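You operate a simulated robot arm through the tools that you are given. There is no shell and no other tool.

The job below is to be done with a simulated robot arm. You get a single attempt, and the scene is never put back.

JOB
Clamp the orange board, sand off its rough patch and free it again.
Fine: use the blue sanding block and put it back where it stood. What is to be rubbed or washed off counts as gone when no trace of it is left.

It is judged by the outcome, as a careful person would: the job done as asked, and still so three seconds after it is handed in. It fails if anything else is knocked over, pushed out of place, dropped, spilled or broken.

ROBOT AND FRAMES
A 7-joint arm with a two-finger parallel gripper, fixed in place. Base frame: the origin is on the floor under the middle of its stand, x ahead of it, y to its left, z up; the work surface is at about z = 0.86. Readings come in m, degrees, newtons and seconds.
With the tool pointing down near the work surface it reaches from about 0.24 to 0.68 m from the base axis. Its first joint turns from -66.0 to 66.0 degrees. Payload 2.4 kg.
Tool frame: the origin (TCP) lies between the finger pads and is the grasp point; the fingertips stand 0.03 m ahead of it; z points along the fingers, y is the line along which they close. The gripper opens to 0.094 m. The fingers are 0.028 m wide and 0.01 m thick; the gripper's body (0.05 by 0.096 m) begins 0.055 m behind the TCP.
Orientation is that of the tool frame in the base frame, as a unit quaternion [w, x, y, z]. With the fingers straight down and closing along the base's y, the tool's x points along the base's -x, its y along +y and its z along -z.

CONTROLS
- The arm moves only by the tool servo_tool. Its argument "series" is a list of rows, each an object (a shift or turn left out is 0, a gripper value left out holds the last) with "travel": the shift along the base's x, y, z in m, a list of three; "delta_rot": the turn, a rotation vector about the base's x, y, z in degrees, a list of three. In form: [{"travel": [x, y, z], "delta_rot": [rx, ry, rz]}, ...]. A call has 1 to 20 rows; each row shifts and turns the commanded pose from where the row before left it. "claw" is the finger opening in m, from 0 to 0.094, set as the call begins (left out, the last holds). A row lasts 0.2 s, in which the tool goes at most 0.05 m and 8.6 degrees; a call with a longer step from one row to the next is refused whole, and so is a gripper value outside its range. Where a pose cannot be reached the arm comes as near as it can. A force on the tool above 50 N (or 10 N above the force at the start of the call, whichever is more), or a blocked arm, ends the call early, and 0.2 s more pass. Each finger travels about 0.153 m/s and halts on what it meets, pressing with about 25 N; the grip force reading is that of the motor and also rises with nothing between the fingers. The clock runs only during rows and for 0.2 s after the last one: add rows that do not move to give the fingers time. It gives the time, the measured TCP pose, the force on the tool (base axes), the opening and the grip force at its end, in the units of the frame above (readings bear some noise), with the torque about the TCP (base axes, N m) and any sound that the robot's microphone picked up.
- Cameras (640 x 400 px; columns grow to the right, rows downward): "scene" is fixed at [0.0302, 0.4687, 1.4424]; the picture's right is [-0.83, -0.55, 0.00], its down [-0.33, 0.50, -0.80] and it looks along [0.44, -0.67, -0.59] (base axes); focal length 324 px, centre (320, 200). "wrist" rides on the gripper at [0.076, 0.014, -0.103] in the tool frame; the picture's right is [-0.18, 0.98, 0.00], its down [-0.75, -0.14, -0.64] and it looks along [-0.63, -0.12, 0.77] (tool axes); focal length 243 px, centre (320, 200). There is no depth. A picture from a camera that has moved, and an enlarged one, comes with that camera's place and axes in the base frame and with its lens.
- grab_frame(camera): a new picture of that camera. The clock stands still meanwhile.
- zoom(camera, box): a new picture of the part [left, top, right, bottom] of that camera's present view, enlarged. The clock stands still meanwhile.
- sign_off(): hands the job in; it is judged then, once.

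Nothing tells you positions but the pictures and the camera data. Unless the task says otherwise, let go and move clear before handing in.

The tools are called after ">>>" as a command line: name --argument value ..., lists and objects as JSON in quotes. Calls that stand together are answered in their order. servo_tool: Moves the arm, as the interface text tells. Its arguments: {"type":"object","properties":{"series":{"type":"array","items":{"type":"object","properties":{"travel":{"type":"array","items":{"type":"number"}},"delta_rot":{"type":"array","items":{"type":"number"}}}}},"claw":{"type":"number"}},"required":["series"]} The other tools are called the same way: grab_frame (camera) takes a picture; zoom (camera, box) takes an enlarged picture of a part of a camera's view; sign_off () hands the job in.

At the start:

```text
clock: 0.0
position: [0.3616, 0.0372, 1.1912]
tcp_rot: [0.0, 0.0, 1.0, 0.001]
ft_force: [-0.1, -0.5, 0.6]
wrist_torque: [-0.01, -0.02, -0.03]
opening: 0.094
finger_force: 0.1
```

scene: 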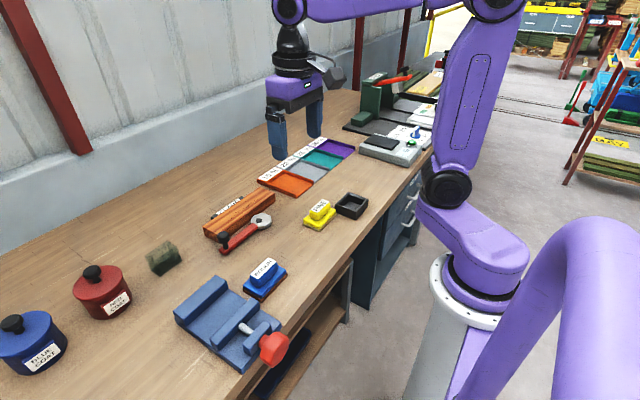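
wrist: 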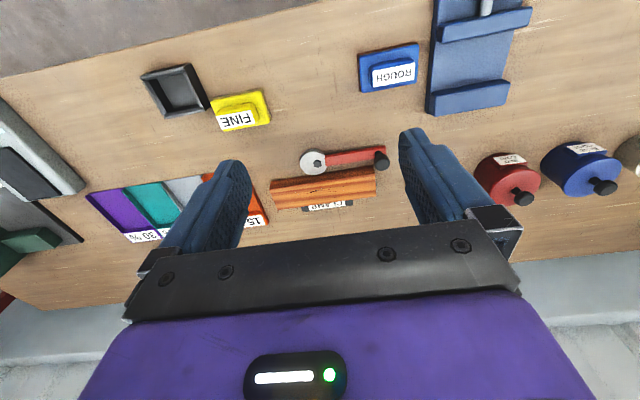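

The picture shows a bench with a blue vise-like clamp, a blue sanding block, a yellow one, an orange board in a stand and some pots. I'll look closer at each before moving.

>>> zoom --camera "scene" --box '[160, 240, 320, 380]'

>>> zoom --camera "scene" --box '[190, 170, 370, 280]'

>>> zoom --camera "scene" --box '[250, 60, 450, 200]'

>>> zoom --camera "wrist" --box '[240, 130, 400, 230]'

>>> zoom --camera "wrist" --box '[340, 0, 540, 130]'

>>> zoom --camera "wrist" --box '[0, 50, 280, 260]'

```text
2.86 times, centred on (240, 310) of scene
camera zoom: at [0.0302, 0.4687, 1.4424], right [-0.83, -0.55, 0.0], down [-0.33, 0.5, -0.8], along [0.44, -0.67, -0.59], focal length 926 px, centre (549, -114)
```

zoom: 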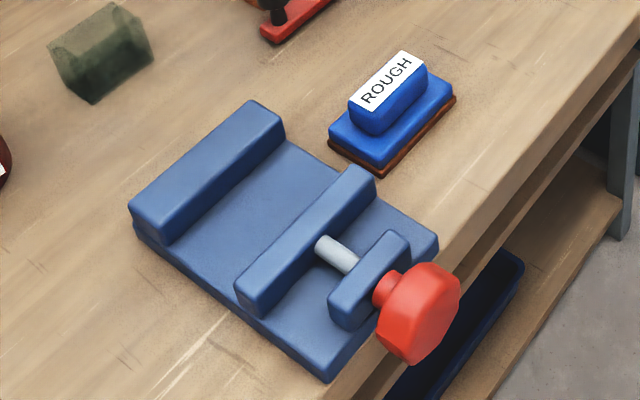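

```text
3.56 times, centred on (280, 225) of scene
camera zoom: at [0.0302, 0.4687, 1.4424], right [-0.83, -0.55, 0.0], down [-0.33, 0.5, -0.8], along [0.44, -0.67, -0.59], focal length 1152 px, centre (462, 111)
```

zoom: 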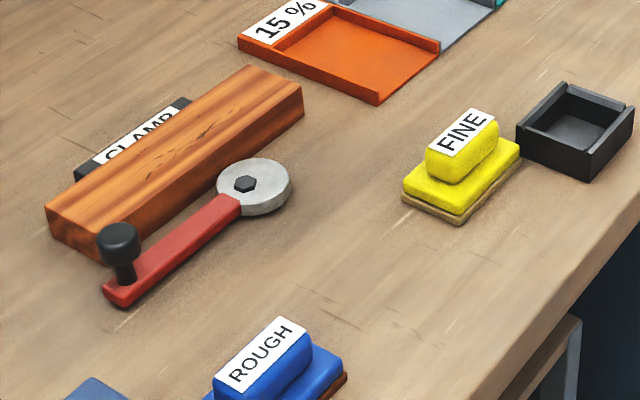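

```text
2.86 times, centred on (350, 130) of scene
camera zoom: at [0.0302, 0.4687, 1.4424], right [-0.83, -0.55, 0.0], down [-0.33, 0.5, -0.8], along [0.44, -0.67, -0.59], focal length 926 px, centre (234, 400)
```

zoom: 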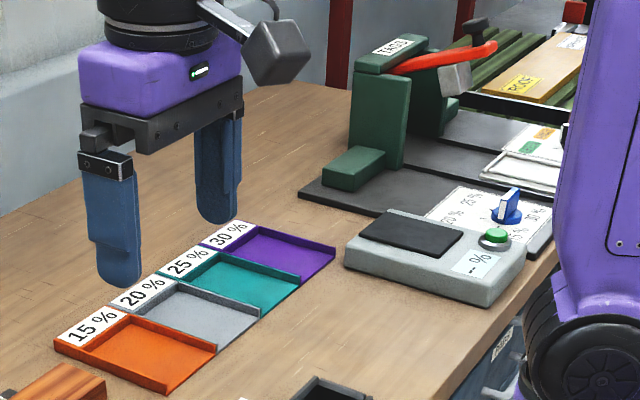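

```text
4.00 times, centred on (320, 180) of wrist
camera zoom: at [0.2859, 0.0512, 1.2944], right [0.18, 0.98, 0.0], down [0.75, -0.14, 0.64], along [0.63, -0.12, -0.77], focal length 970 px, centre (320, 280)
```

zoom: 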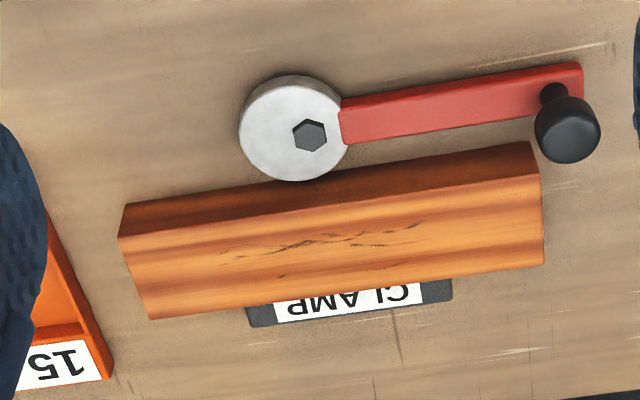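

```text
3.08 times, centred on (440, 65) of wrist
camera zoom: at [0.2859, 0.0512, 1.2944], right [0.18, 0.98, 0.0], down [0.75, -0.14, 0.64], along [0.63, -0.12, -0.77], focal length 746 px, centre (-49, 615)
```

zoom: 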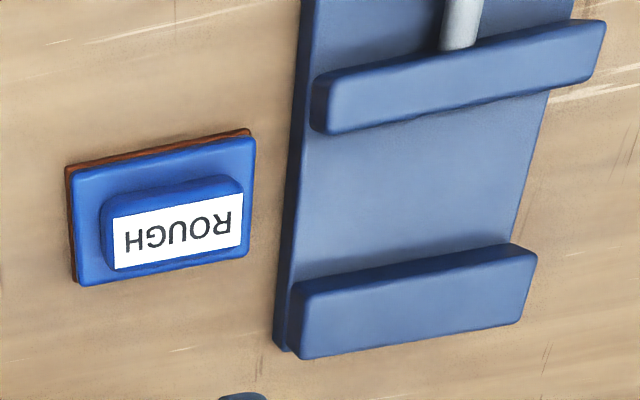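

```text
1.90 times, centred on (140, 155) of wrist
camera zoom: at [0.2859, 0.0512, 1.2944], right [0.18, 0.98, 0.0], down [0.75, -0.14, 0.64], along [0.63, -0.12, -0.77], focal length 462 px, centre (663, 286)
```

zoom: 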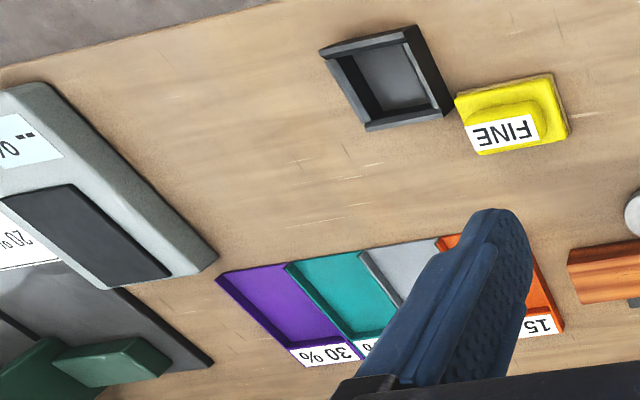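

The orange board lies in front of a fence marked "CLAMP", with a cam disc and red lever on its robot side. The blue block, marked ROUGH, stands near (0.385, 0.14). I'll move lower for a closer view of the clamp and block.

>>> servo_tool --series '[{"travel": [0, 0, -0.04]}, {"travel": [0, 0, -0.04]}, {"travel": [0, 0, -0.04]}, {"travel": [0, 0, -0.02]}, {}]'

>>> grab_frame --camera "wrist"

>>> zoom --camera "wrist" --box '[220, 80, 460, 230]'

>>> zoom --camera "scene" --box '[200, 180, 280, 260]'

```text
clock: 1.2
position: [0.3618, 0.0369, 1.0511]
tcp_rot: [0.001, -0.001, 1.0, 0.0]
ft_force: [-0.3, 0.5, 0.5]
wrist_torque: [-0.05, 0.01, -0.01]
opening: 0.0941
finger_force: 0.0
```

```text
taken
camera wrist: at [0.2861, 0.0509, 1.1536], right [0.18, 0.98, 0.0], down [0.75, -0.14, 0.64], along [0.63, -0.12, -0.77], focal length 243 px, centre (320, 200)
```

wrist: 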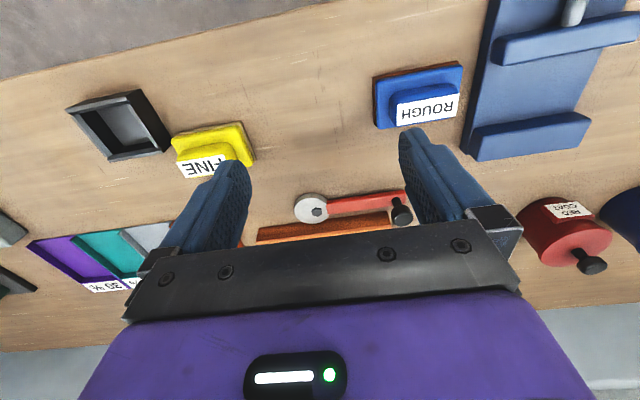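

```text
2.67 times, centred on (340, 155) of wrist
camera zoom: at [0.2861, 0.0509, 1.1536], right [0.18, 0.98, 0.0], down [0.75, -0.14, 0.64], along [0.63, -0.12, -0.77], focal length 647 px, centre (267, 320)
```

zoom: 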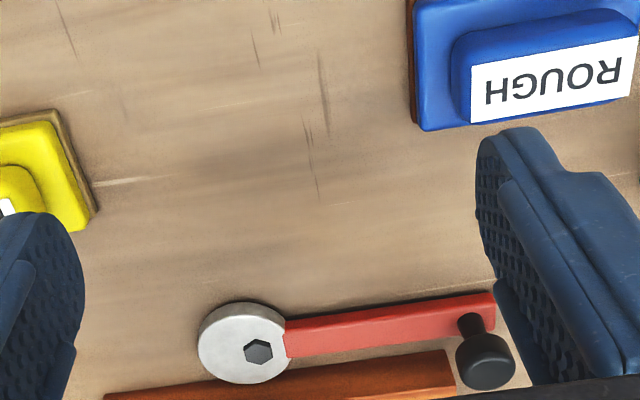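

```text
5.00 times, centred on (240, 220) of scene
camera zoom: at [0.0302, 0.4687, 1.4424], right [-0.83, -0.55, 0.0], down [-0.33, 0.5, -0.8], along [0.44, -0.67, -0.59], focal length 1620 px, centre (720, 100)
```

zoom: 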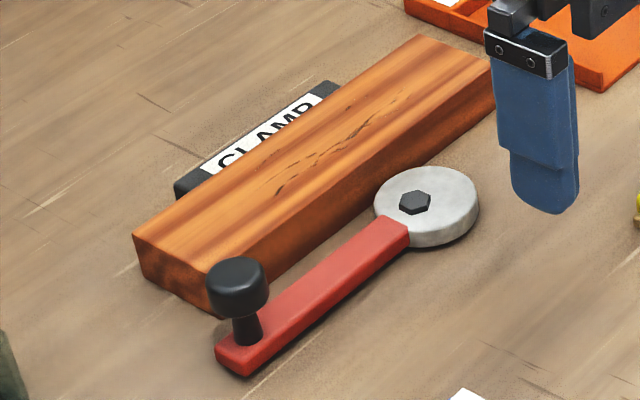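

The cam pivot comes out near (0.534, 0.001) and the black lever knob near (0.535, 0.121, 0.91). Now I'll check the blue block and the vise area in detail.

>>> zoom --camera "wrist" --box '[360, 50, 480, 140]'

>>> zoom --camera "scene" --box '[232, 248, 304, 308]'

>>> zoom --camera "scene" --box '[195, 180, 265, 230]'

```text
4.44 times, centred on (420, 95) of wrist
camera zoom: at [0.2861, 0.0509, 1.1536], right [0.18, 0.98, 0.0], down [0.75, -0.14, 0.64], along [0.63, -0.12, -0.77], focal length 1078 px, centre (-124, 667)
```

zoom: 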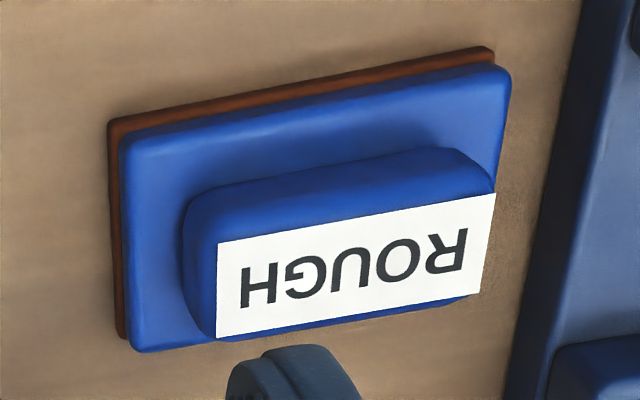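

```text
6.67 times, centred on (268, 278) of scene
camera zoom: at [0.0302, 0.4687, 1.4424], right [-0.83, -0.55, 0.0], down [-0.33, 0.5, -0.8], along [0.44, -0.67, -0.59], focal length 2160 px, centre (667, -320)
```

zoom: 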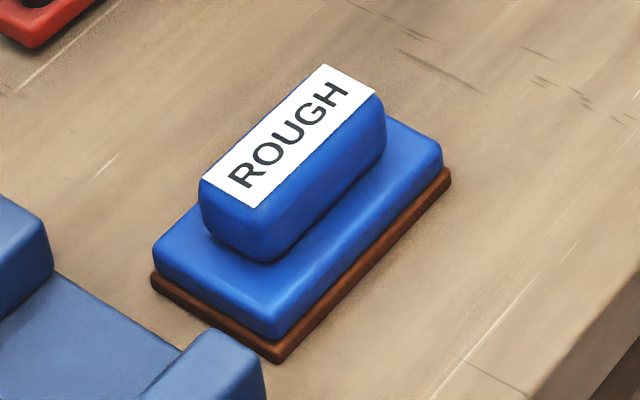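

```text
8.00 times, centred on (230, 205) of scene
camera zoom: at [0.0302, 0.4687, 1.4424], right [-0.83, -0.55, 0.0], down [-0.33, 0.5, -0.8], along [0.44, -0.67, -0.59], focal length 2592 px, centre (1040, 160)
```

zoom: 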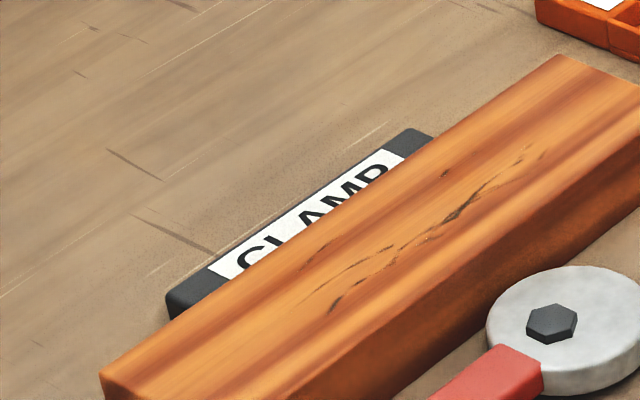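

The blue block stands square at about (0.390, 0.140), with its handle top near z = 0.909. I'll move above the lever knob first, turning the gripper 45°, and then check alignment.

>>> servo_tool --series '[{"travel": [0.03, 0.014, 0], "delta_rot": [0, 0, -7.5]}, {"travel": [0.03, 0.014, 0], "delta_rot": [0, 0, -7.5]}, {"travel": [0.03, 0.014, 0], "delta_rot": [0, 0, -7.5]}, {"travel": [0.03, 0.014, 0], "delta_rot": [0, 0, -7.5]}, {"travel": [0.03, 0.014, 0], "delta_rot": [0, 0, -7.5]}, {"travel": [0.023, 0.014, 0], "delta_rot": [0, 0, -7.5]}, {}, {}]' --claw 0.07

>>> grab_frame --camera "wrist"

>>> grab_frame --camera "scene"

```text
clock: 3.0
position: [0.5335, 0.1208, 1.0511]
tcp_rot: [-0.001, 0.382, 0.924, 0.0]
ft_force: [0.8, 0.6, 1.6]
wrist_torque: [0.0, 0.01, -0.01]
opening: 0.0703
finger_force: 0.1
```

```text
taken
camera wrist: at [0.4907, 0.1843, 1.1546], right [0.83, 0.56, 0.0], down [0.43, -0.63, 0.64], along [0.36, -0.53, -0.77], focal length 243 px, centre (320, 200)
```

wrist: 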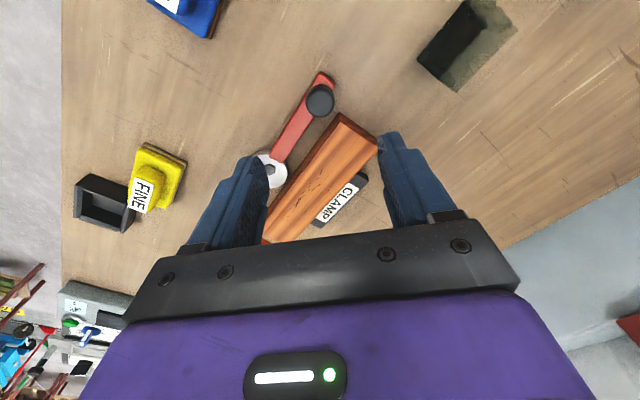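

```text
taken
```

scene: 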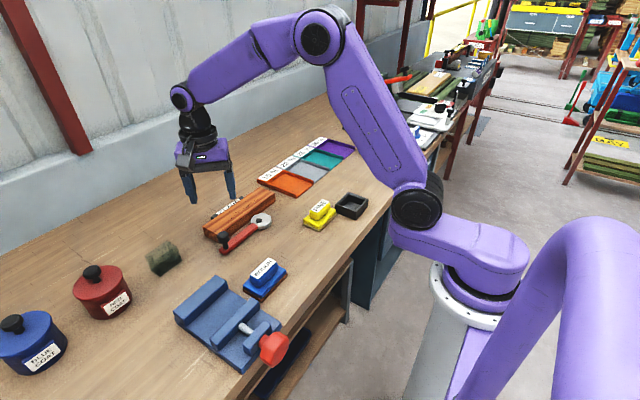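

The gripper is now above the knob area, and the wrist camera has a good oblique view of the clamp. I'll enlarge it to refine the knob, cam and board positions.

>>> zoom --camera "wrist" --box '[240, 60, 400, 160]'

>>> zoom --camera "wrist" --box '[240, 140, 400, 240]'

```text
4.00 times, centred on (320, 110) of wrist
camera zoom: at [0.4907, 0.1843, 1.1546], right [0.83, 0.56, 0.0], down [0.43, -0.63, 0.64], along [0.36, -0.53, -0.77], focal length 970 px, centre (320, 560)
```

zoom: 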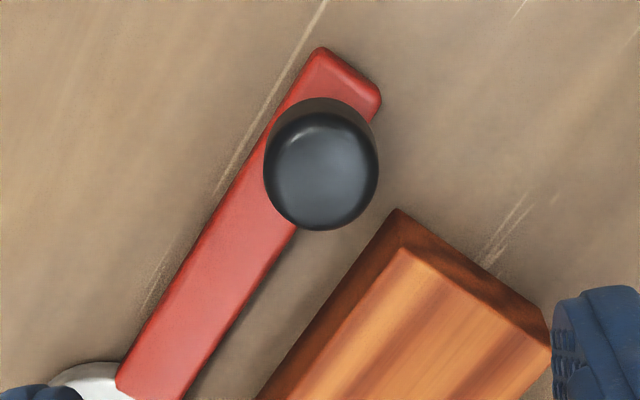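

```text
4.00 times, centred on (320, 190) of wrist
camera zoom: at [0.4907, 0.1843, 1.1546], right [0.83, 0.56, 0.0], down [0.43, -0.63, 0.64], along [0.36, -0.53, -0.77], focal length 970 px, centre (320, 240)
```

zoom: 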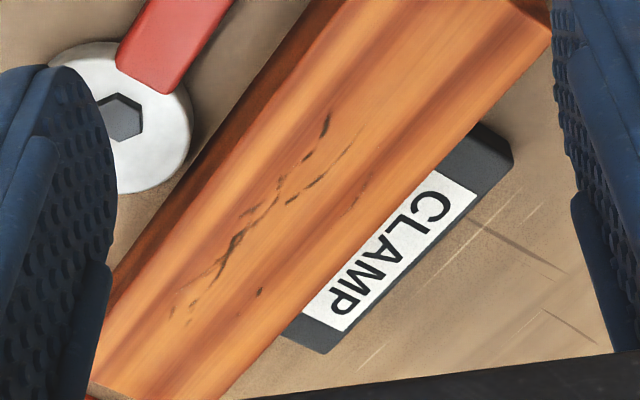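

The knob's top centre is confirmed at about (0.534, 0.121, 0.918), with the gripper directly above it. I'll go down around it and close.

>>> servo_tool --series '[{"travel": [0.0005, 0, -0.035]}, {"travel": [0, 0, -0.035]}, {"travel": [0, 0, -0.03]}, {"travel": [0, 0, -0.02]}, {"travel": [0, 0, -0.01]}, {}]'

>>> servo_tool --series '[{}, {}, {}]' --claw 0.01

>>> grab_frame --camera "scene"

>>> zoom --camera "scene" --box '[170, 150, 290, 270]'

```text
clock: 4.4
position: [0.5348, 0.1218, 0.9208]
tcp_rot: [0.0, 0.382, 0.924, 0.0]
ft_force: [0.2, 0.4, -1.1]
wrist_torque: [0.03, -0.02, 0.0]
opening: 0.0699
finger_force: 0.0
```

```text
clock: 5.2
position: [0.5346, 0.1203, 0.9208]
tcp_rot: [-0.001, 0.383, 0.924, -0.002]
ft_force: [-8.4, -7.6, 3.0]
wrist_torque: [-0.04, 0.39, -0.07]
opening: 0.0273
finger_force: 44.7
```

```text
taken
```

scene: 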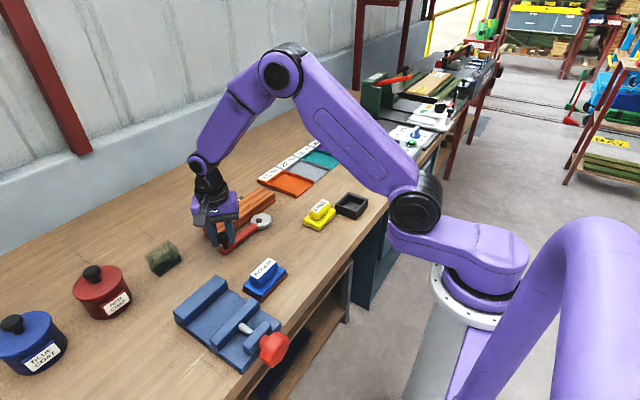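

```text
3.33 times, centred on (230, 210) of scene
camera zoom: at [0.03, 0.4685, 1.4425], right [-0.83, -0.55, 0.0], down [-0.33, 0.5, -0.8], along [0.44, -0.67, -0.59], focal length 1080 px, centre (620, 167)
```

zoom: 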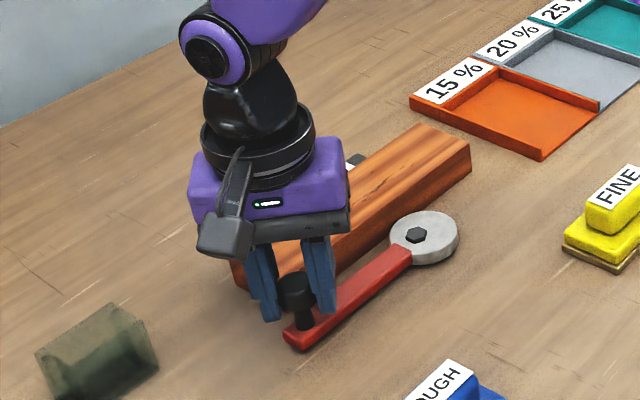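

The knob is held, with an opening of 0.027. Now I'll swing the lever slowly toward the robot (counter-clockwise from above) about the pivot, starting with 24°.

>>> servo_tool --series '[{"travel": [-0.0083, -0.0003, 0], "delta_rot": [0, 0, 4]}, {"travel": [-0.0083, -0.0009, 0], "delta_rot": [0, 0, 4]}, {"travel": [-0.0082, -0.0015, 0], "delta_rot": [0, 0, 4]}, {"travel": [-0.0081, -0.002, 0], "delta_rot": [0, 0, 4]}, {"travel": [-0.0079, -0.0026, 0], "delta_rot": [0, 0, 4]}, {"travel": [-0.0078, -0.0031, 0], "delta_rot": [0, 0, 4]}, {}]'

>>> zoom --camera "scene" --box '[190, 150, 310, 270]'

>>> grab_frame --camera "wrist"

```text
clock: 6.8
position: [0.4868, 0.1108, 0.9207]
tcp_rot: [0.0, 0.182, 0.983, 0.0]
ft_force: [0.4, -7.9, -6.2]
wrist_torque: [0.02, 0.34, -0.29]
opening: 0.0271
finger_force: 45.1
```

```text
3.33 times, centred on (250, 210) of scene
camera zoom: at [0.0304, 0.4685, 1.4425], right [-0.83, -0.55, 0.0], down [-0.33, 0.5, -0.8], along [0.44, -0.67, -0.59], focal length 1080 px, centre (553, 167)
```

zoom: 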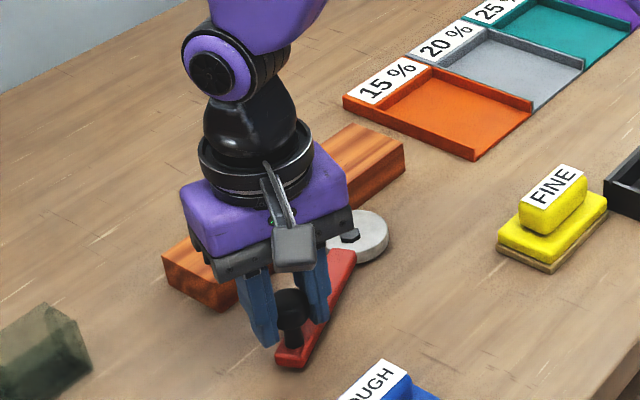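

```text
taken
camera wrist: at [0.4211, 0.1511, 1.0245], right [0.52, 0.85, 0.0], down [0.65, -0.4, 0.64], along [0.55, -0.34, -0.77], focal length 243 px, centre (320, 200)
```

wrist: 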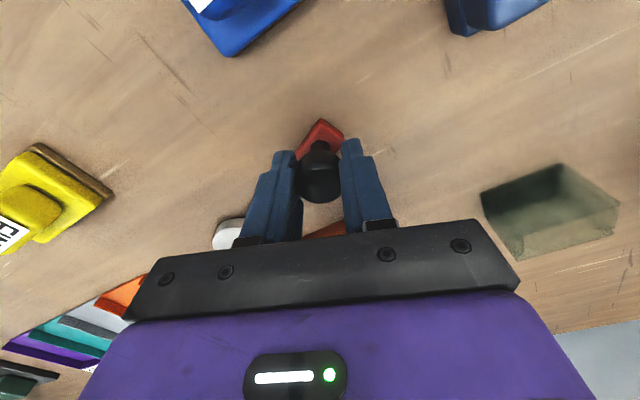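

The lever turns freely and the grip holds. I'll carry on along the arc to about 56°.

>>> servo_tool --series '[{"travel": [-0.0075, -0.0044, 0], "delta_rot": [0, 0, 4]}, {"travel": [-0.0072, -0.0042, 0], "delta_rot": [0, 0, 4]}, {"travel": [-0.0069, -0.0047, 0], "delta_rot": [0, 0, 4]}, {"travel": [-0.0066, -0.0051, 0], "delta_rot": [0, 0, 4]}, {"travel": [-0.0062, -0.0056, 0], "delta_rot": [0, 0, 4]}, {"travel": [-0.0058, -0.006, 0], "delta_rot": [0, 0, 4]}, {"travel": [-0.0054, -0.0064, 0], "delta_rot": [0, 0, 4]}, {"travel": [-0.0049, -0.0068, 0], "delta_rot": [0, 0, 4]}, {}]'

>>> zoom --camera "scene" --box '[190, 150, 310, 270]'

>>> grab_frame --camera "wrist"

```text
clock: 8.8
position: [0.4361, 0.0699, 0.921]
tcp_rot: [0.0, -0.099, 0.995, 0.0]
ft_force: [-8.0, 9.4, 11.1]
wrist_torque: [0.2, 0.18, 0.36]
opening: 0.0276
finger_force: 45.0
```

```text
3.33 times, centred on (250, 210) of scene
camera zoom: at [0.0299, 0.4689, 1.4423], right [-0.83, -0.55, 0.0], down [-0.33, 0.5, -0.8], along [0.44, -0.67, -0.59], focal length 1080 px, centre (553, 167)
```

zoom: 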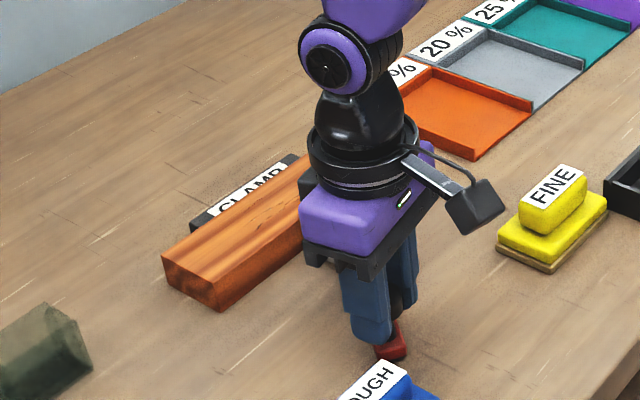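

```text
taken
camera wrist: at [0.3583, 0.0675, 1.0245], right [-0.01, 1.0, 0.0], down [0.77, 0.01, 0.64], along [0.64, 0.01, -0.77], focal length 243 px, centre (320, 200)
```

wrist: 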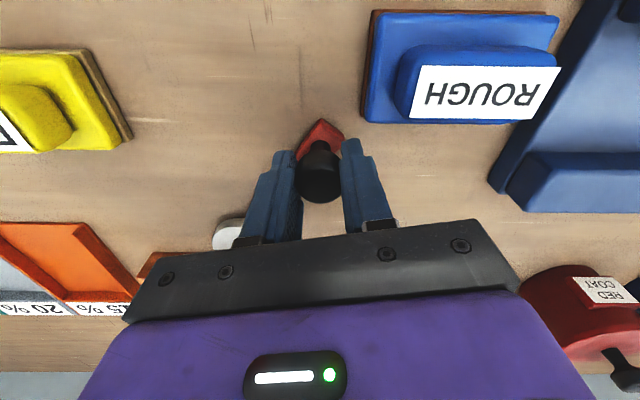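

There's only light resistance, and the lever is at about 55°. I'll continue to about 72° and watch the force.

>>> servo_tool --series '[{"travel": [-0.0052, -0.0065, 0], "delta_rot": [0, 0, 4]}, {"travel": [-0.0039, -0.0074, 0], "delta_rot": [0, 0, 4]}, {"travel": [-0.0034, -0.0076, 0], "delta_rot": [0, 0, 4]}, {"travel": [-0.0029, -0.0078, 0], "delta_rot": [0, 0, 4]}, {}]'

>>> zoom --camera "scene" --box '[190, 150, 310, 270]'

>>> grab_frame --camera "wrist"

```text
clock: 10.0
position: [0.4198, 0.0387, 0.9211]
tcp_rot: [0.001, -0.234, 0.972, 0.0]
ft_force: [-9.2, 4.2, 12.3]
wrist_torque: [0.4, -0.45, 0.12]
opening: 0.0271
finger_force: 45.2
```

```text
3.33 times, centred on (250, 210) of scene
camera zoom: at [0.0298, 0.4687, 1.4424], right [-0.83, -0.55, 0.0], down [-0.33, 0.5, -0.8], along [0.44, -0.67, -0.59], focal length 1080 px, centre (553, 167)
```

zoom: 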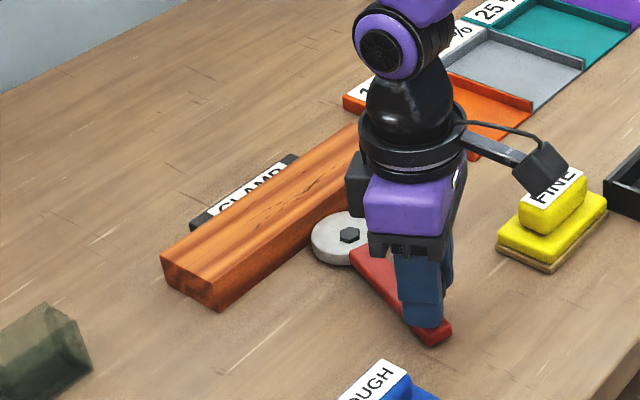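

```text
taken
camera wrist: at [0.3462, 0.0161, 1.0245], right [-0.28, 0.96, 0.0], down [0.74, 0.22, 0.64], along [0.62, 0.18, -0.77], focal length 243 px, centre (320, 200)
```

wrist: 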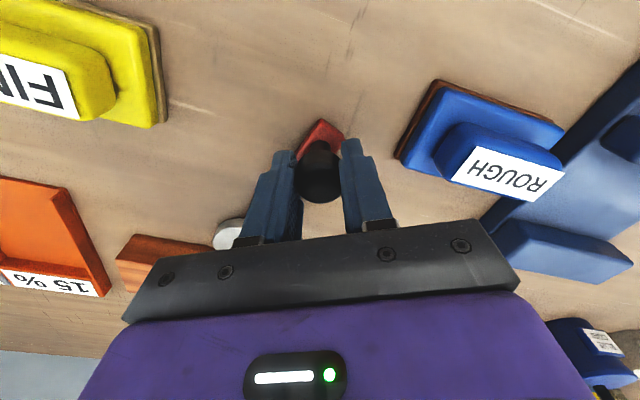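

The lever is near 72°, and the disc is turning toward the board. I'll continue to about 88°.

>>> servo_tool --series '[{"travel": [-0.0033, -0.0078, 0], "delta_rot": [0, 0, 4]}, {"travel": [-0.0019, -0.0081, 0], "delta_rot": [0, 0, 4]}, {"travel": [-0.0012, -0.0083, 0], "delta_rot": [0, 0, 4]}, {"travel": [-0.0006, -0.0083, 0], "delta_rot": [0, 0, 4]}, {}]'

>>> zoom --camera "scene" --box '[190, 150, 310, 270]'

>>> grab_frame --camera "wrist"

```text
clock: 11.2
position: [0.414, 0.006, 0.9214]
tcp_rot: [0.002, -0.367, 0.93, 0.0]
ft_force: [1.6, 0.0, -1.0]
wrist_torque: [0.49, -0.55, -0.13]
opening: 0.0273
finger_force: 45.0
```

```text
3.33 times, centred on (250, 210) of scene
camera zoom: at [0.0303, 0.4686, 1.4424], right [-0.83, -0.55, 0.0], down [-0.33, 0.5, -0.8], along [0.44, -0.67, -0.59], focal length 1080 px, centre (553, 167)
```

zoom: 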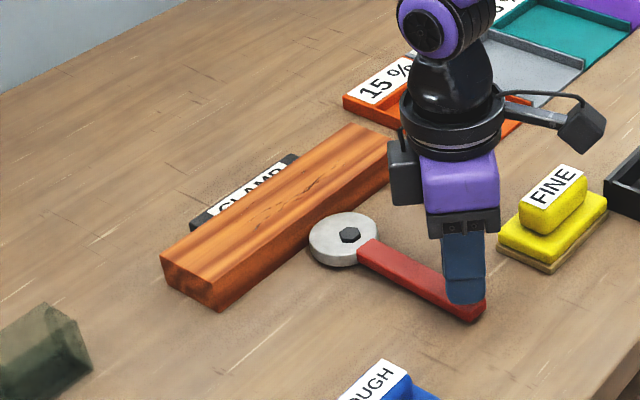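

```text
taken
camera wrist: at [0.3488, -0.0365, 1.0243], right [-0.54, 0.84, 0.0], down [0.65, 0.41, 0.64], along [0.54, 0.35, -0.77], focal length 243 px, centre (320, 200)
```

wrist: 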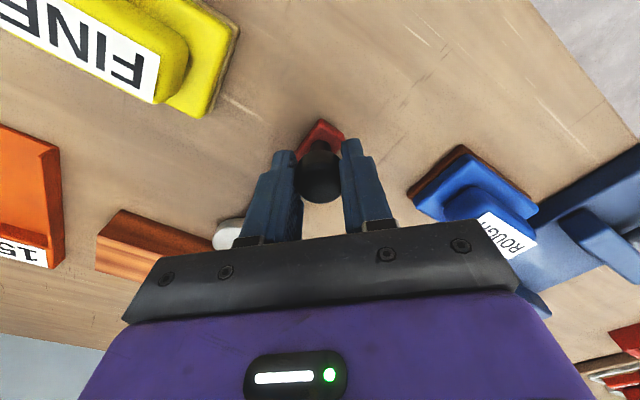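

The lever now points at the robot, at about 88°, with almost no force. I'll look closely at the gap between the disc and the board.

>>> zoom --camera "scene" --box '[225, 200, 285, 240]'

>>> zoom --camera "scene" --box '[205, 185, 275, 250]'

```text
10.00 times, centred on (255, 220) of scene
camera zoom: at [0.0303, 0.4686, 1.4424], right [-0.83, -0.55, 0.0], down [-0.33, 0.5, -0.8], along [0.44, -0.67, -0.59], focal length 3240 px, centre (970, 0)
```

zoom: 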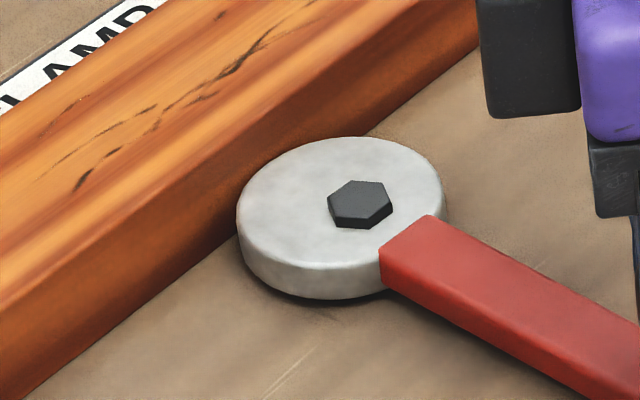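

```text
6.15 times, centred on (240, 218) of scene
camera zoom: at [0.0303, 0.4686, 1.4424], right [-0.83, -0.55, 0.0], down [-0.33, 0.5, -0.8], along [0.44, -0.67, -0.59], focal length 1994 px, centre (812, 92)
```

zoom: 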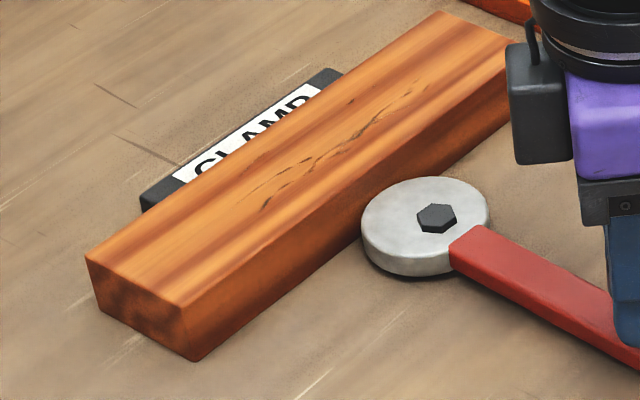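

The disc looks about to touch the board. I'll continue in small steps past 90° and check for resistance.

>>> servo_tool --series '[{"travel": [0, -0.0083, 0], "delta_rot": [0, 0, 4]}, {"travel": [0.0006, -0.0083, 0], "delta_rot": [0, 0, 4]}, {}]'

>>> zoom --camera "scene" --box '[225, 200, 285, 240]'

```text
clock: 12.0
position: [0.4131, -0.007, 0.9206]
tcp_rot: [0.0, -0.435, 0.9, 0.001]
ft_force: [-4.6, 37.4, 10.5]
wrist_torque: [1.02, 0.01, -0.06]
opening: 0.0269
finger_force: 44.7
```

```text
10.00 times, centred on (255, 220) of scene
camera zoom: at [0.0299, 0.4697, 1.4421], right [-0.83, -0.55, 0.0], down [-0.33, 0.5, -0.8], along [0.44, -0.67, -0.59], focal length 3240 px, centre (970, 0)
```

zoom: 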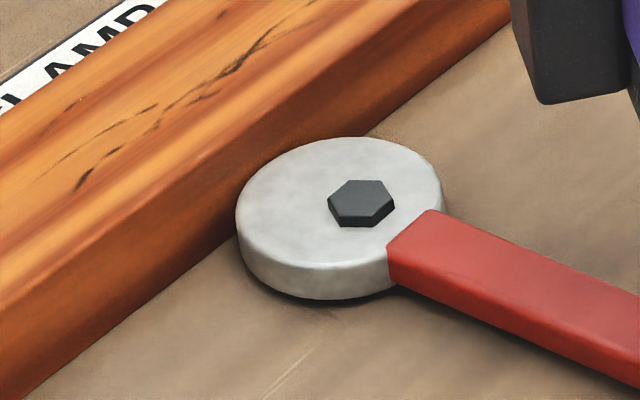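

Resistance has risen to about 37 N at 94°, so the cam is biting on the board. I'll press a touch further to see if it is against a stop.

>>> servo_tool --series '[{"travel": [0.0001, -0.0012, 0], "delta_rot": [0, 0, 0]}, {}, {}]'

```text
clock: 12.8
position: [0.4135, -0.0063, 0.9214]
tcp_rot: [-0.002, -0.435, 0.9, 0.001]
ft_force: [-7.5, 44.3, 8.4]
wrist_torque: [0.89, 0.14, -0.1]
opening: 0.0274
finger_force: 45.5
```

The lever is against a firm stop at about 94°, so it's clamped. I'll relax the push, open the fingers and check that the lever stays.

>>> servo_tool --series '[{"travel": [0, 0.003, 0]}, {"travel": [0, 0.003, 0]}, {}]'

>>> servo_tool --series '[{}, {}, {}]' --claw 0.06

>>> zoom --camera "scene" --box '[205, 185, 315, 255]'

```text
clock: 13.6
position: [0.413, -0.0058, 0.9203]
tcp_rot: [0.0, -0.431, 0.902, -0.001]
ft_force: [-10.4, 15.0, 14.2]
wrist_torque: [0.03, 0.33, -0.01]
opening: 0.0274
finger_force: 45.0
```

```text
clock: 14.4
position: [0.4146, -0.0057, 0.9214]
tcp_rot: [0.0, -0.43, 0.903, 0.001]
ft_force: [0.4, -0.5, 0.7]
wrist_torque: [0.0, -0.03, 0.01]
opening: 0.0601
finger_force: 0.0
```

```text
5.71 times, centred on (260, 220) of scene
camera zoom: at [0.0303, 0.4687, 1.4424], right [-0.83, -0.55, 0.0], down [-0.33, 0.5, -0.8], along [0.44, -0.67, -0.59], focal length 1851 px, centre (663, 86)
```

zoom: 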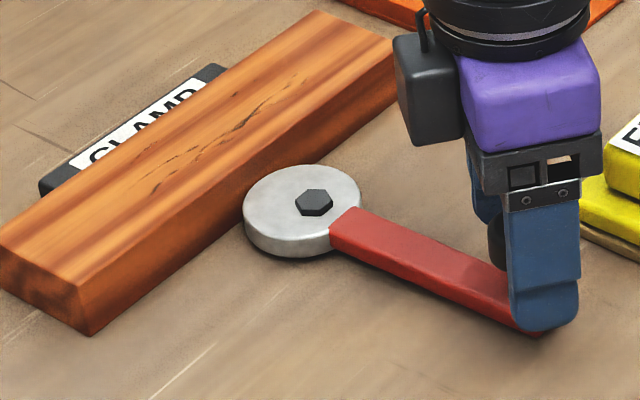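

The lever stays put with the fingers open. I'll rise straight up, turn the gripper back and go above the blue block.

>>> servo_tool --series '[{"travel": [0, 0, 0.03]}, {"travel": [0, 0, 0.045]}, {"travel": [0, 0, 0.045]}, {"travel": [-0.0036, 0.0209, 0.009], "delta_rot": [0, 0, -7.3]}, {"travel": [-0.0035, 0.0209, 0], "delta_rot": [0, 0, -7.3]}, {"travel": [-0.0035, 0.0209, 0], "delta_rot": [0, 0, -7.3]}, {"travel": [-0.0035, 0.0209, 0], "delta_rot": [0, 0, -7.3]}, {"travel": [-0.0035, 0.0209, 0], "delta_rot": [0, 0, -7.3]}, {"travel": [-0.0035, 0.0209, 0], "delta_rot": [0, 0, -7.3]}, {"travel": [-0.0035, 0.021, 0], "delta_rot": [0, 0, -7.2]}, {}, {}]' --claw 0.094

>>> grab_frame --camera "wrist"

>>> grab_frame --camera "scene"

```text
clock: 17.0
position: [0.3906, 0.1415, 1.0492]
tcp_rot: [0.0, 0.0, 1.0, 0.0]
ft_force: [0.0, 0.0, -0.5]
wrist_torque: [0.02, 0.01, -0.04]
opening: 0.0939
finger_force: 0.2
```

```text
taken
camera wrist: at [0.3139, 0.1542, 1.1533], right [0.18, 0.98, 0.0], down [0.75, -0.14, 0.64], along [0.63, -0.12, -0.77], focal length 243 px, centre (320, 200)
```

wrist: 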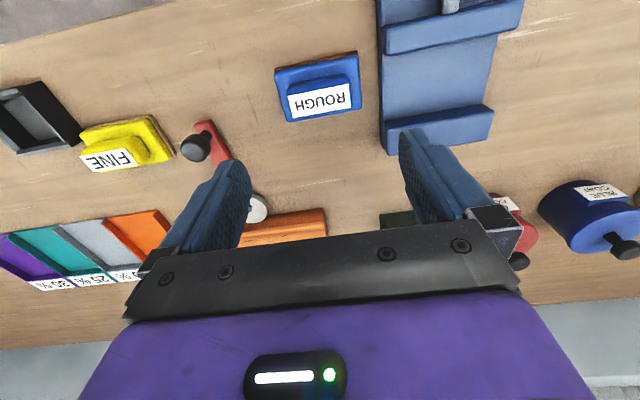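

```text
taken
```

scene: 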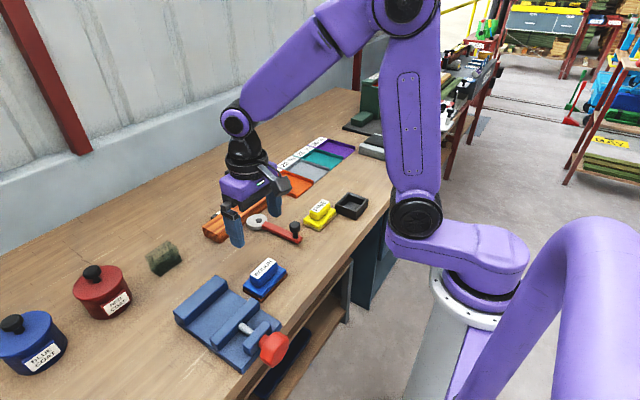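

The lever is clamped and I'm above the block. I'll enlarge the wrist view to get its exact pose.

>>> zoom --camera "wrist" --box '[260, 40, 380, 130]'

>>> zoom --camera "scene" --box '[220, 240, 310, 310]'

```text
4.44 times, centred on (320, 85) of wrist
camera zoom: at [0.3139, 0.1542, 1.1533], right [0.18, 0.98, 0.0], down [0.75, -0.14, 0.64], along [0.63, -0.12, -0.77], focal length 1078 px, centre (320, 711)
```

zoom: 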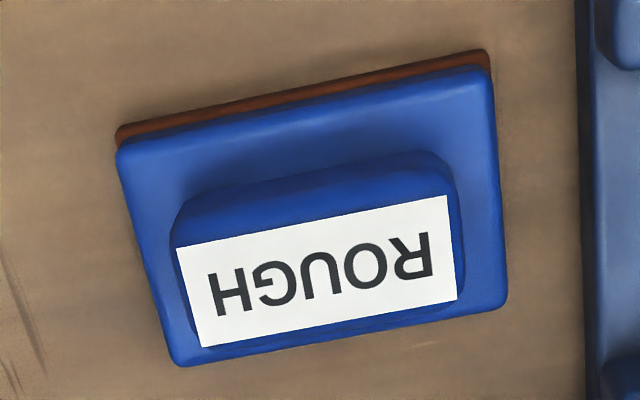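

```text
5.71 times, centred on (265, 275) of scene
camera zoom: at [0.0302, 0.4687, 1.4424], right [-0.83, -0.55, 0.0], down [-0.33, 0.5, -0.8], along [0.44, -0.67, -0.59], focal length 1851 px, centre (634, -229)
```

zoom: 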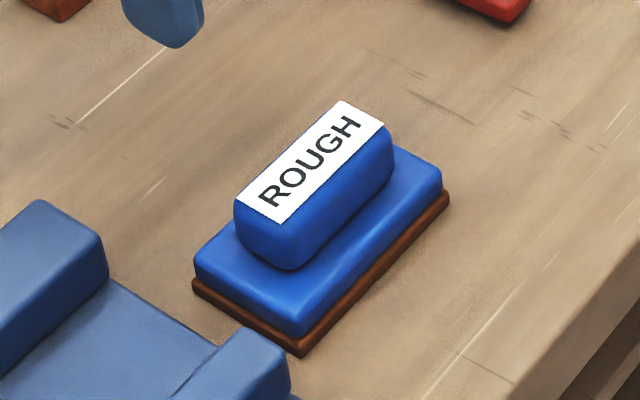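

The label centre is at (0.3907, 0.1398) and square to the axes. I'll narrow the opening slightly, for clearance to the vise, and lower onto the handle.

>>> servo_tool --series '[{"travel": [0.0001, -0.0016, -0.02]}, {"travel": [0, 0, -0.04]}, {"travel": [0, 0, -0.035]}, {"travel": [0, 0, -0.025]}, {"travel": [0, 0, -0.0145]}, {}, {}]' --claw 0.084

>>> grab_frame --camera "wrist"

>>> zoom --camera "scene" --box '[190, 220, 320, 320]'

```text
clock: 18.6
position: [0.3908, 0.139, 0.9151]
tcp_rot: [-0.001, 0.001, 1.0, 0.0]
ft_force: [0.3, 0.1, -0.1]
wrist_torque: [0.01, 0.0, 0.02]
opening: 0.0841
finger_force: 0.1
```

```text
taken
camera wrist: at [0.3144, 0.1521, 1.0187], right [0.18, 0.98, 0.0], down [0.75, -0.14, 0.64], along [0.63, -0.12, -0.77], focal length 243 px, centre (320, 200)
```

wrist: 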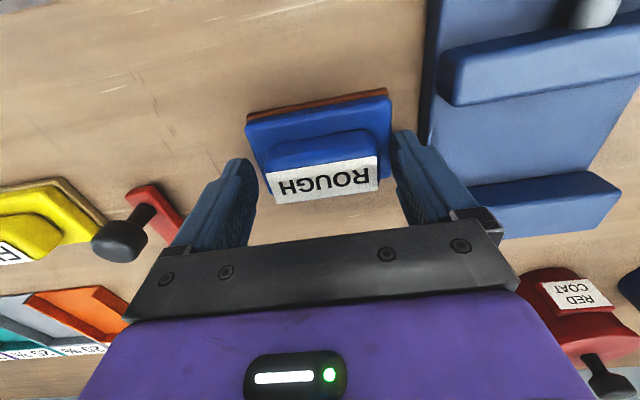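

```text
4.00 times, centred on (255, 270) of scene
camera zoom: at [0.0302, 0.4687, 1.4424], right [-0.83, -0.55, 0.0], down [-0.33, 0.5, -0.8], along [0.44, -0.67, -0.59], focal length 1296 px, centre (580, -80)
```

zoom: 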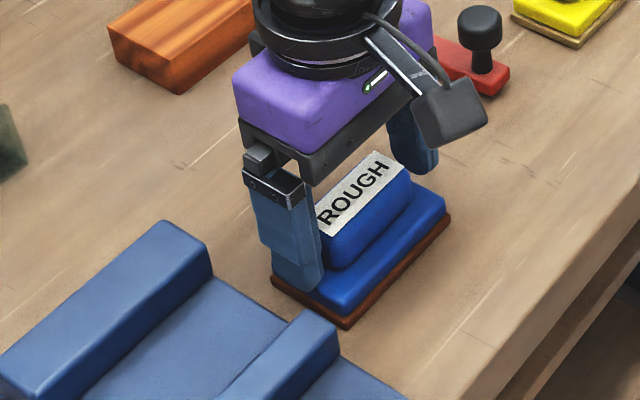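

The fingers straddle the handle cleanly. Closing now.

>>> servo_tool --series '[{}, {}, {}, {}]' --claw 0.04

>>> grab_frame --camera "wrist"

>>> zoom --camera "scene" --box '[190, 220, 320, 320]'

```text
clock: 19.6
position: [0.3901, 0.1381, 0.9152]
tcp_rot: [0.0, -0.001, 1.0, 0.0]
ft_force: [-0.4, 0.6, 3.4]
wrist_torque: [0.22, 0.02, -0.03]
opening: 0.0641
finger_force: 25.3
```

```text
taken
camera wrist: at [0.3145, 0.1521, 1.0188], right [0.18, 0.98, 0.0], down [0.75, -0.14, 0.64], along [0.63, -0.12, -0.77], focal length 243 px, centre (320, 200)
```

wrist: 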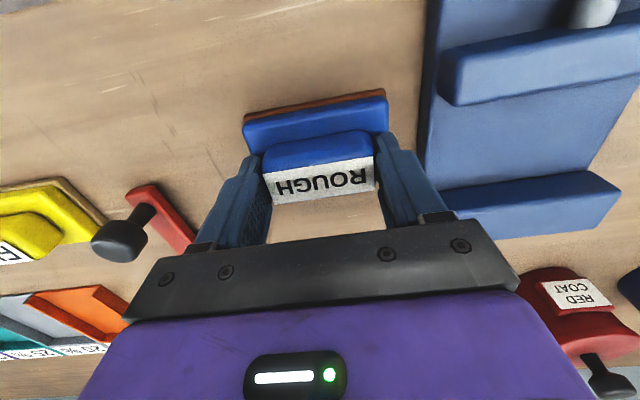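

```text
4.00 times, centred on (255, 270) of scene
camera zoom: at [0.0302, 0.4686, 1.4424], right [-0.83, -0.55, 0.0], down [-0.33, 0.5, -0.8], along [0.44, -0.67, -0.59], focal length 1296 px, centre (580, -80)
```

zoom: 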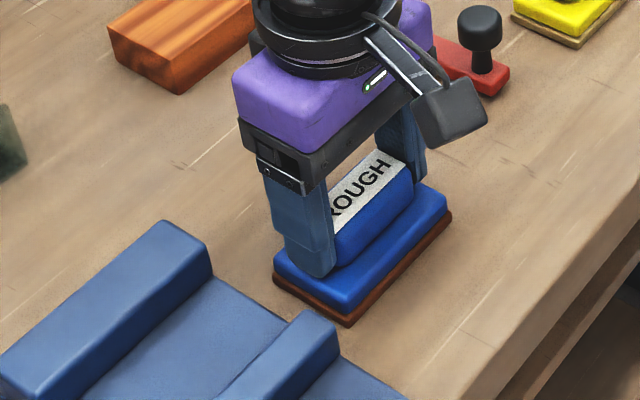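

The block is held (opening 0.064), having shifted only about a millimetre. I'll lift it and carry it to above the middle of the board's rough patch near (0.597, -0.003).

>>> servo_tool --series '[{"travel": [0, 0, 0.02]}, {"travel": [0, 0, 0.04]}, {"travel": [0, 0, 0.04]}, {"travel": [0.0207, -0.0141, 0]}, {"travel": [0.0207, -0.0141, 0]}, {"travel": [0.0207, -0.0141, 0]}, {"travel": [0.0207, -0.0141, 0]}, {"travel": [0.0207, -0.0141, 0]}, {"travel": [0.0207, -0.0141, 0]}, {"travel": [0.0207, -0.0141, 0]}, {"travel": [0.0207, -0.0141, 0]}, {"travel": [0.0207, -0.0141, 0]}, {"travel": [0.0202, -0.0141, 0]}, {}, {}]'

>>> grab_frame --camera "wrist"

>>> zoom --camera "scene" --box '[160, 130, 320, 260]'

```text
clock: 22.8
position: [0.5957, -0.0029, 1.0156]
tcp_rot: [0.0, 0.0, 1.0, 0.0]
ft_force: [0.2, -0.1, 0.1]
wrist_torque: [0.0, 0.02, -0.03]
opening: 0.0402
finger_force: 0.1
```

```text
taken
camera wrist: at [0.521, 0.0113, 1.1189], right [0.18, 0.98, 0.0], down [0.75, -0.14, 0.64], along [0.63, -0.12, -0.77], focal length 243 px, centre (320, 200)
```

wrist: 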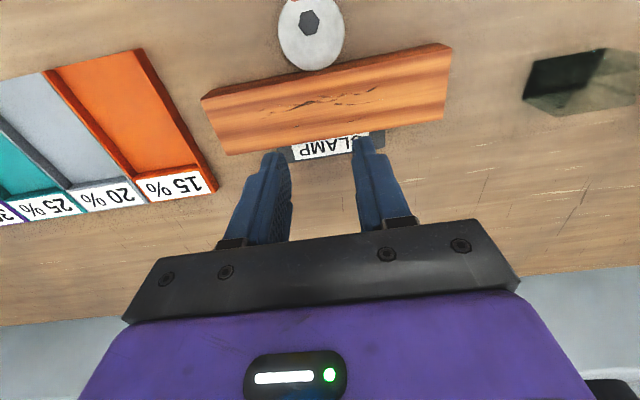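

```text
3.08 times, centred on (240, 195) of scene
camera zoom: at [0.0303, 0.4687, 1.4424], right [-0.83, -0.55, 0.0], down [-0.33, 0.5, -0.8], along [0.44, -0.67, -0.59], focal length 997 px, centre (566, 215)
```

zoom: 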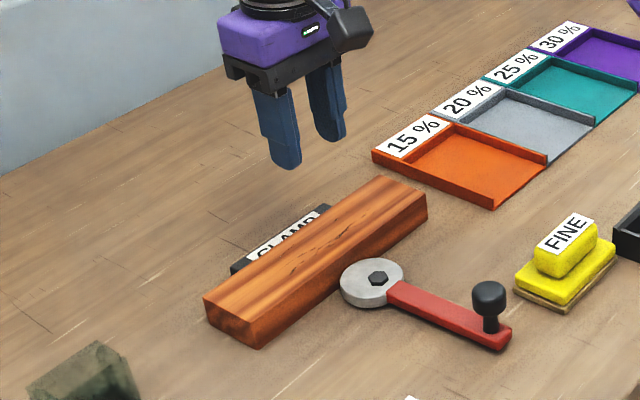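

The grip came away empty: the fingers closed to 0.040 and the block isn't in hand. I'll find where it is now.

>>> grab_frame --camera "scene"

>>> zoom --camera "scene" --box '[220, 240, 310, 310]'

```text
taken
```

scene: 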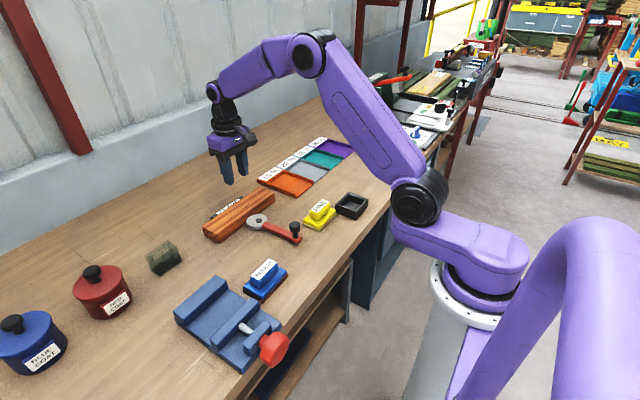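

```text
5.71 times, centred on (265, 275) of scene
camera zoom: at [0.0303, 0.4687, 1.4424], right [-0.83, -0.55, 0.0], down [-0.33, 0.5, -0.8], along [0.44, -0.67, -0.59], focal length 1851 px, centre (634, -229)
```

zoom: 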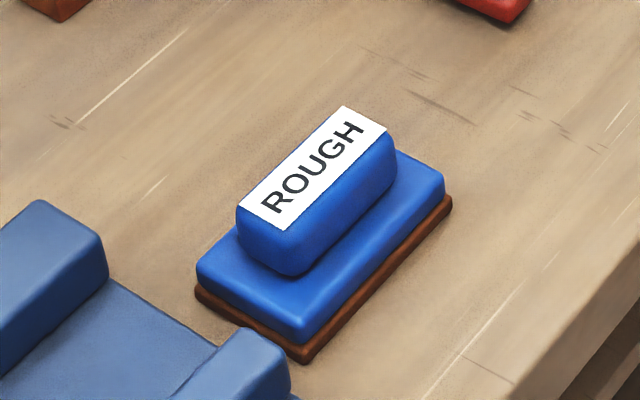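

The block is still standing at its place, shifted only a few millimetres; the end-on grip slipped off. I'll return with the gripper turned 90° so it can grip the handle across its narrow, flat sides.

>>> servo_tool --series '[{"travel": [-0.0173, 0.0121, 0.012], "delta_rot": [0, 0, 7.5]}, {"travel": [-0.0173, 0.0121, 0.012], "delta_rot": [0, 0, 7.5]}, {"travel": [-0.0173, 0.0121, 0.0104], "delta_rot": [0, 0, 7.5]}, {"travel": [-0.0173, 0.0121, 0], "delta_rot": [0, 0, 7.5]}, {"travel": [-0.0173, 0.0121, 0], "delta_rot": [0, 0, 7.5]}, {"travel": [-0.0173, 0.0121, 0], "delta_rot": [0, 0, 7.5]}, {"travel": [-0.0173, 0.0121, 0], "delta_rot": [0, 0, 7.5]}, {"travel": [-0.0173, 0.0121, 0], "delta_rot": [0, 0, 7.5]}, {"travel": [-0.0173, 0.0121, 0], "delta_rot": [0, 0, 7.5]}, {"travel": [-0.0173, 0.0121, 0], "delta_rot": [0, 0, 7.5]}, {"travel": [-0.0173, 0.0121, 0], "delta_rot": [0, 0, 7.5]}, {"travel": [-0.0173, 0.0121, 0], "delta_rot": [0, 0, 7.5]}, {}, {}]' --claw 0.07

>>> grab_frame --camera "wrist"

>>> grab_frame --camera "scene"

```text
clock: 25.8
position: [0.3878, 0.144, 1.0504]
tcp_rot: [0.0, 0.707, -0.707, 0.0]
ft_force: [-0.2, 0.8, -0.5]
wrist_torque: [0.02, 0.0, 0.01]
opening: 0.0699
finger_force: 0.1
```

```text
taken
camera wrist: at [0.3748, 0.0671, 1.1536], right [-0.98, 0.18, 0.0], down [0.14, 0.75, 0.64], along [0.12, 0.63, -0.77], focal length 243 px, centre (320, 200)
```

wrist: 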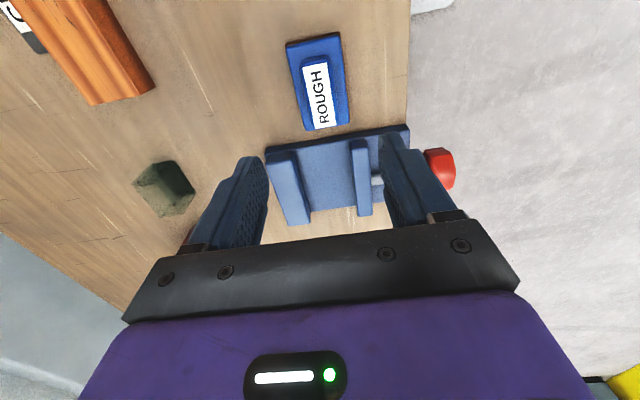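

```text
taken
```

scene: 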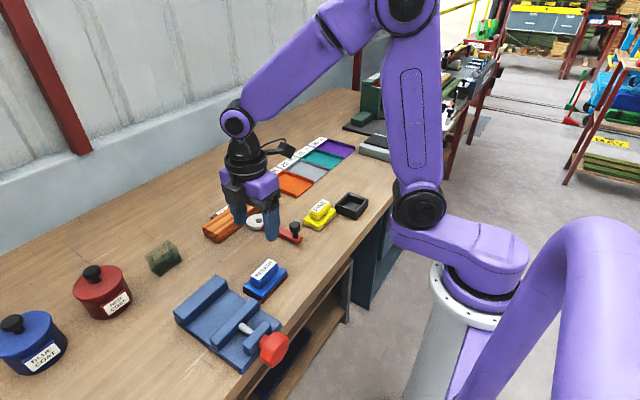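

>>> zoom --camera "wrist" --box '[260, 25, 380, 135]'

```text
3.64 times, centred on (320, 80) of wrist
camera zoom: at [0.3748, 0.0671, 1.1536], right [-0.98, 0.18, 0.0], down [0.14, 0.75, 0.64], along [0.12, 0.63, -0.77], focal length 882 px, centre (320, 636)
```

zoom: 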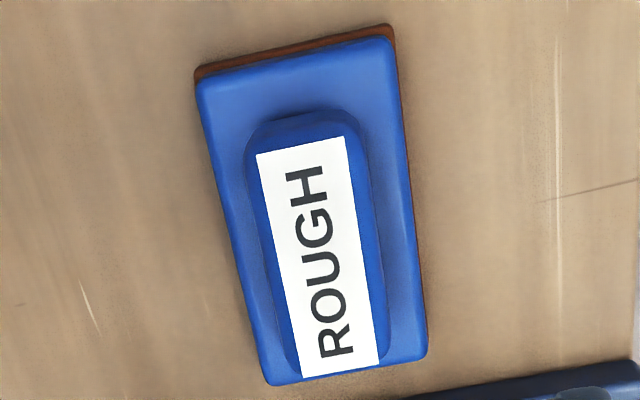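

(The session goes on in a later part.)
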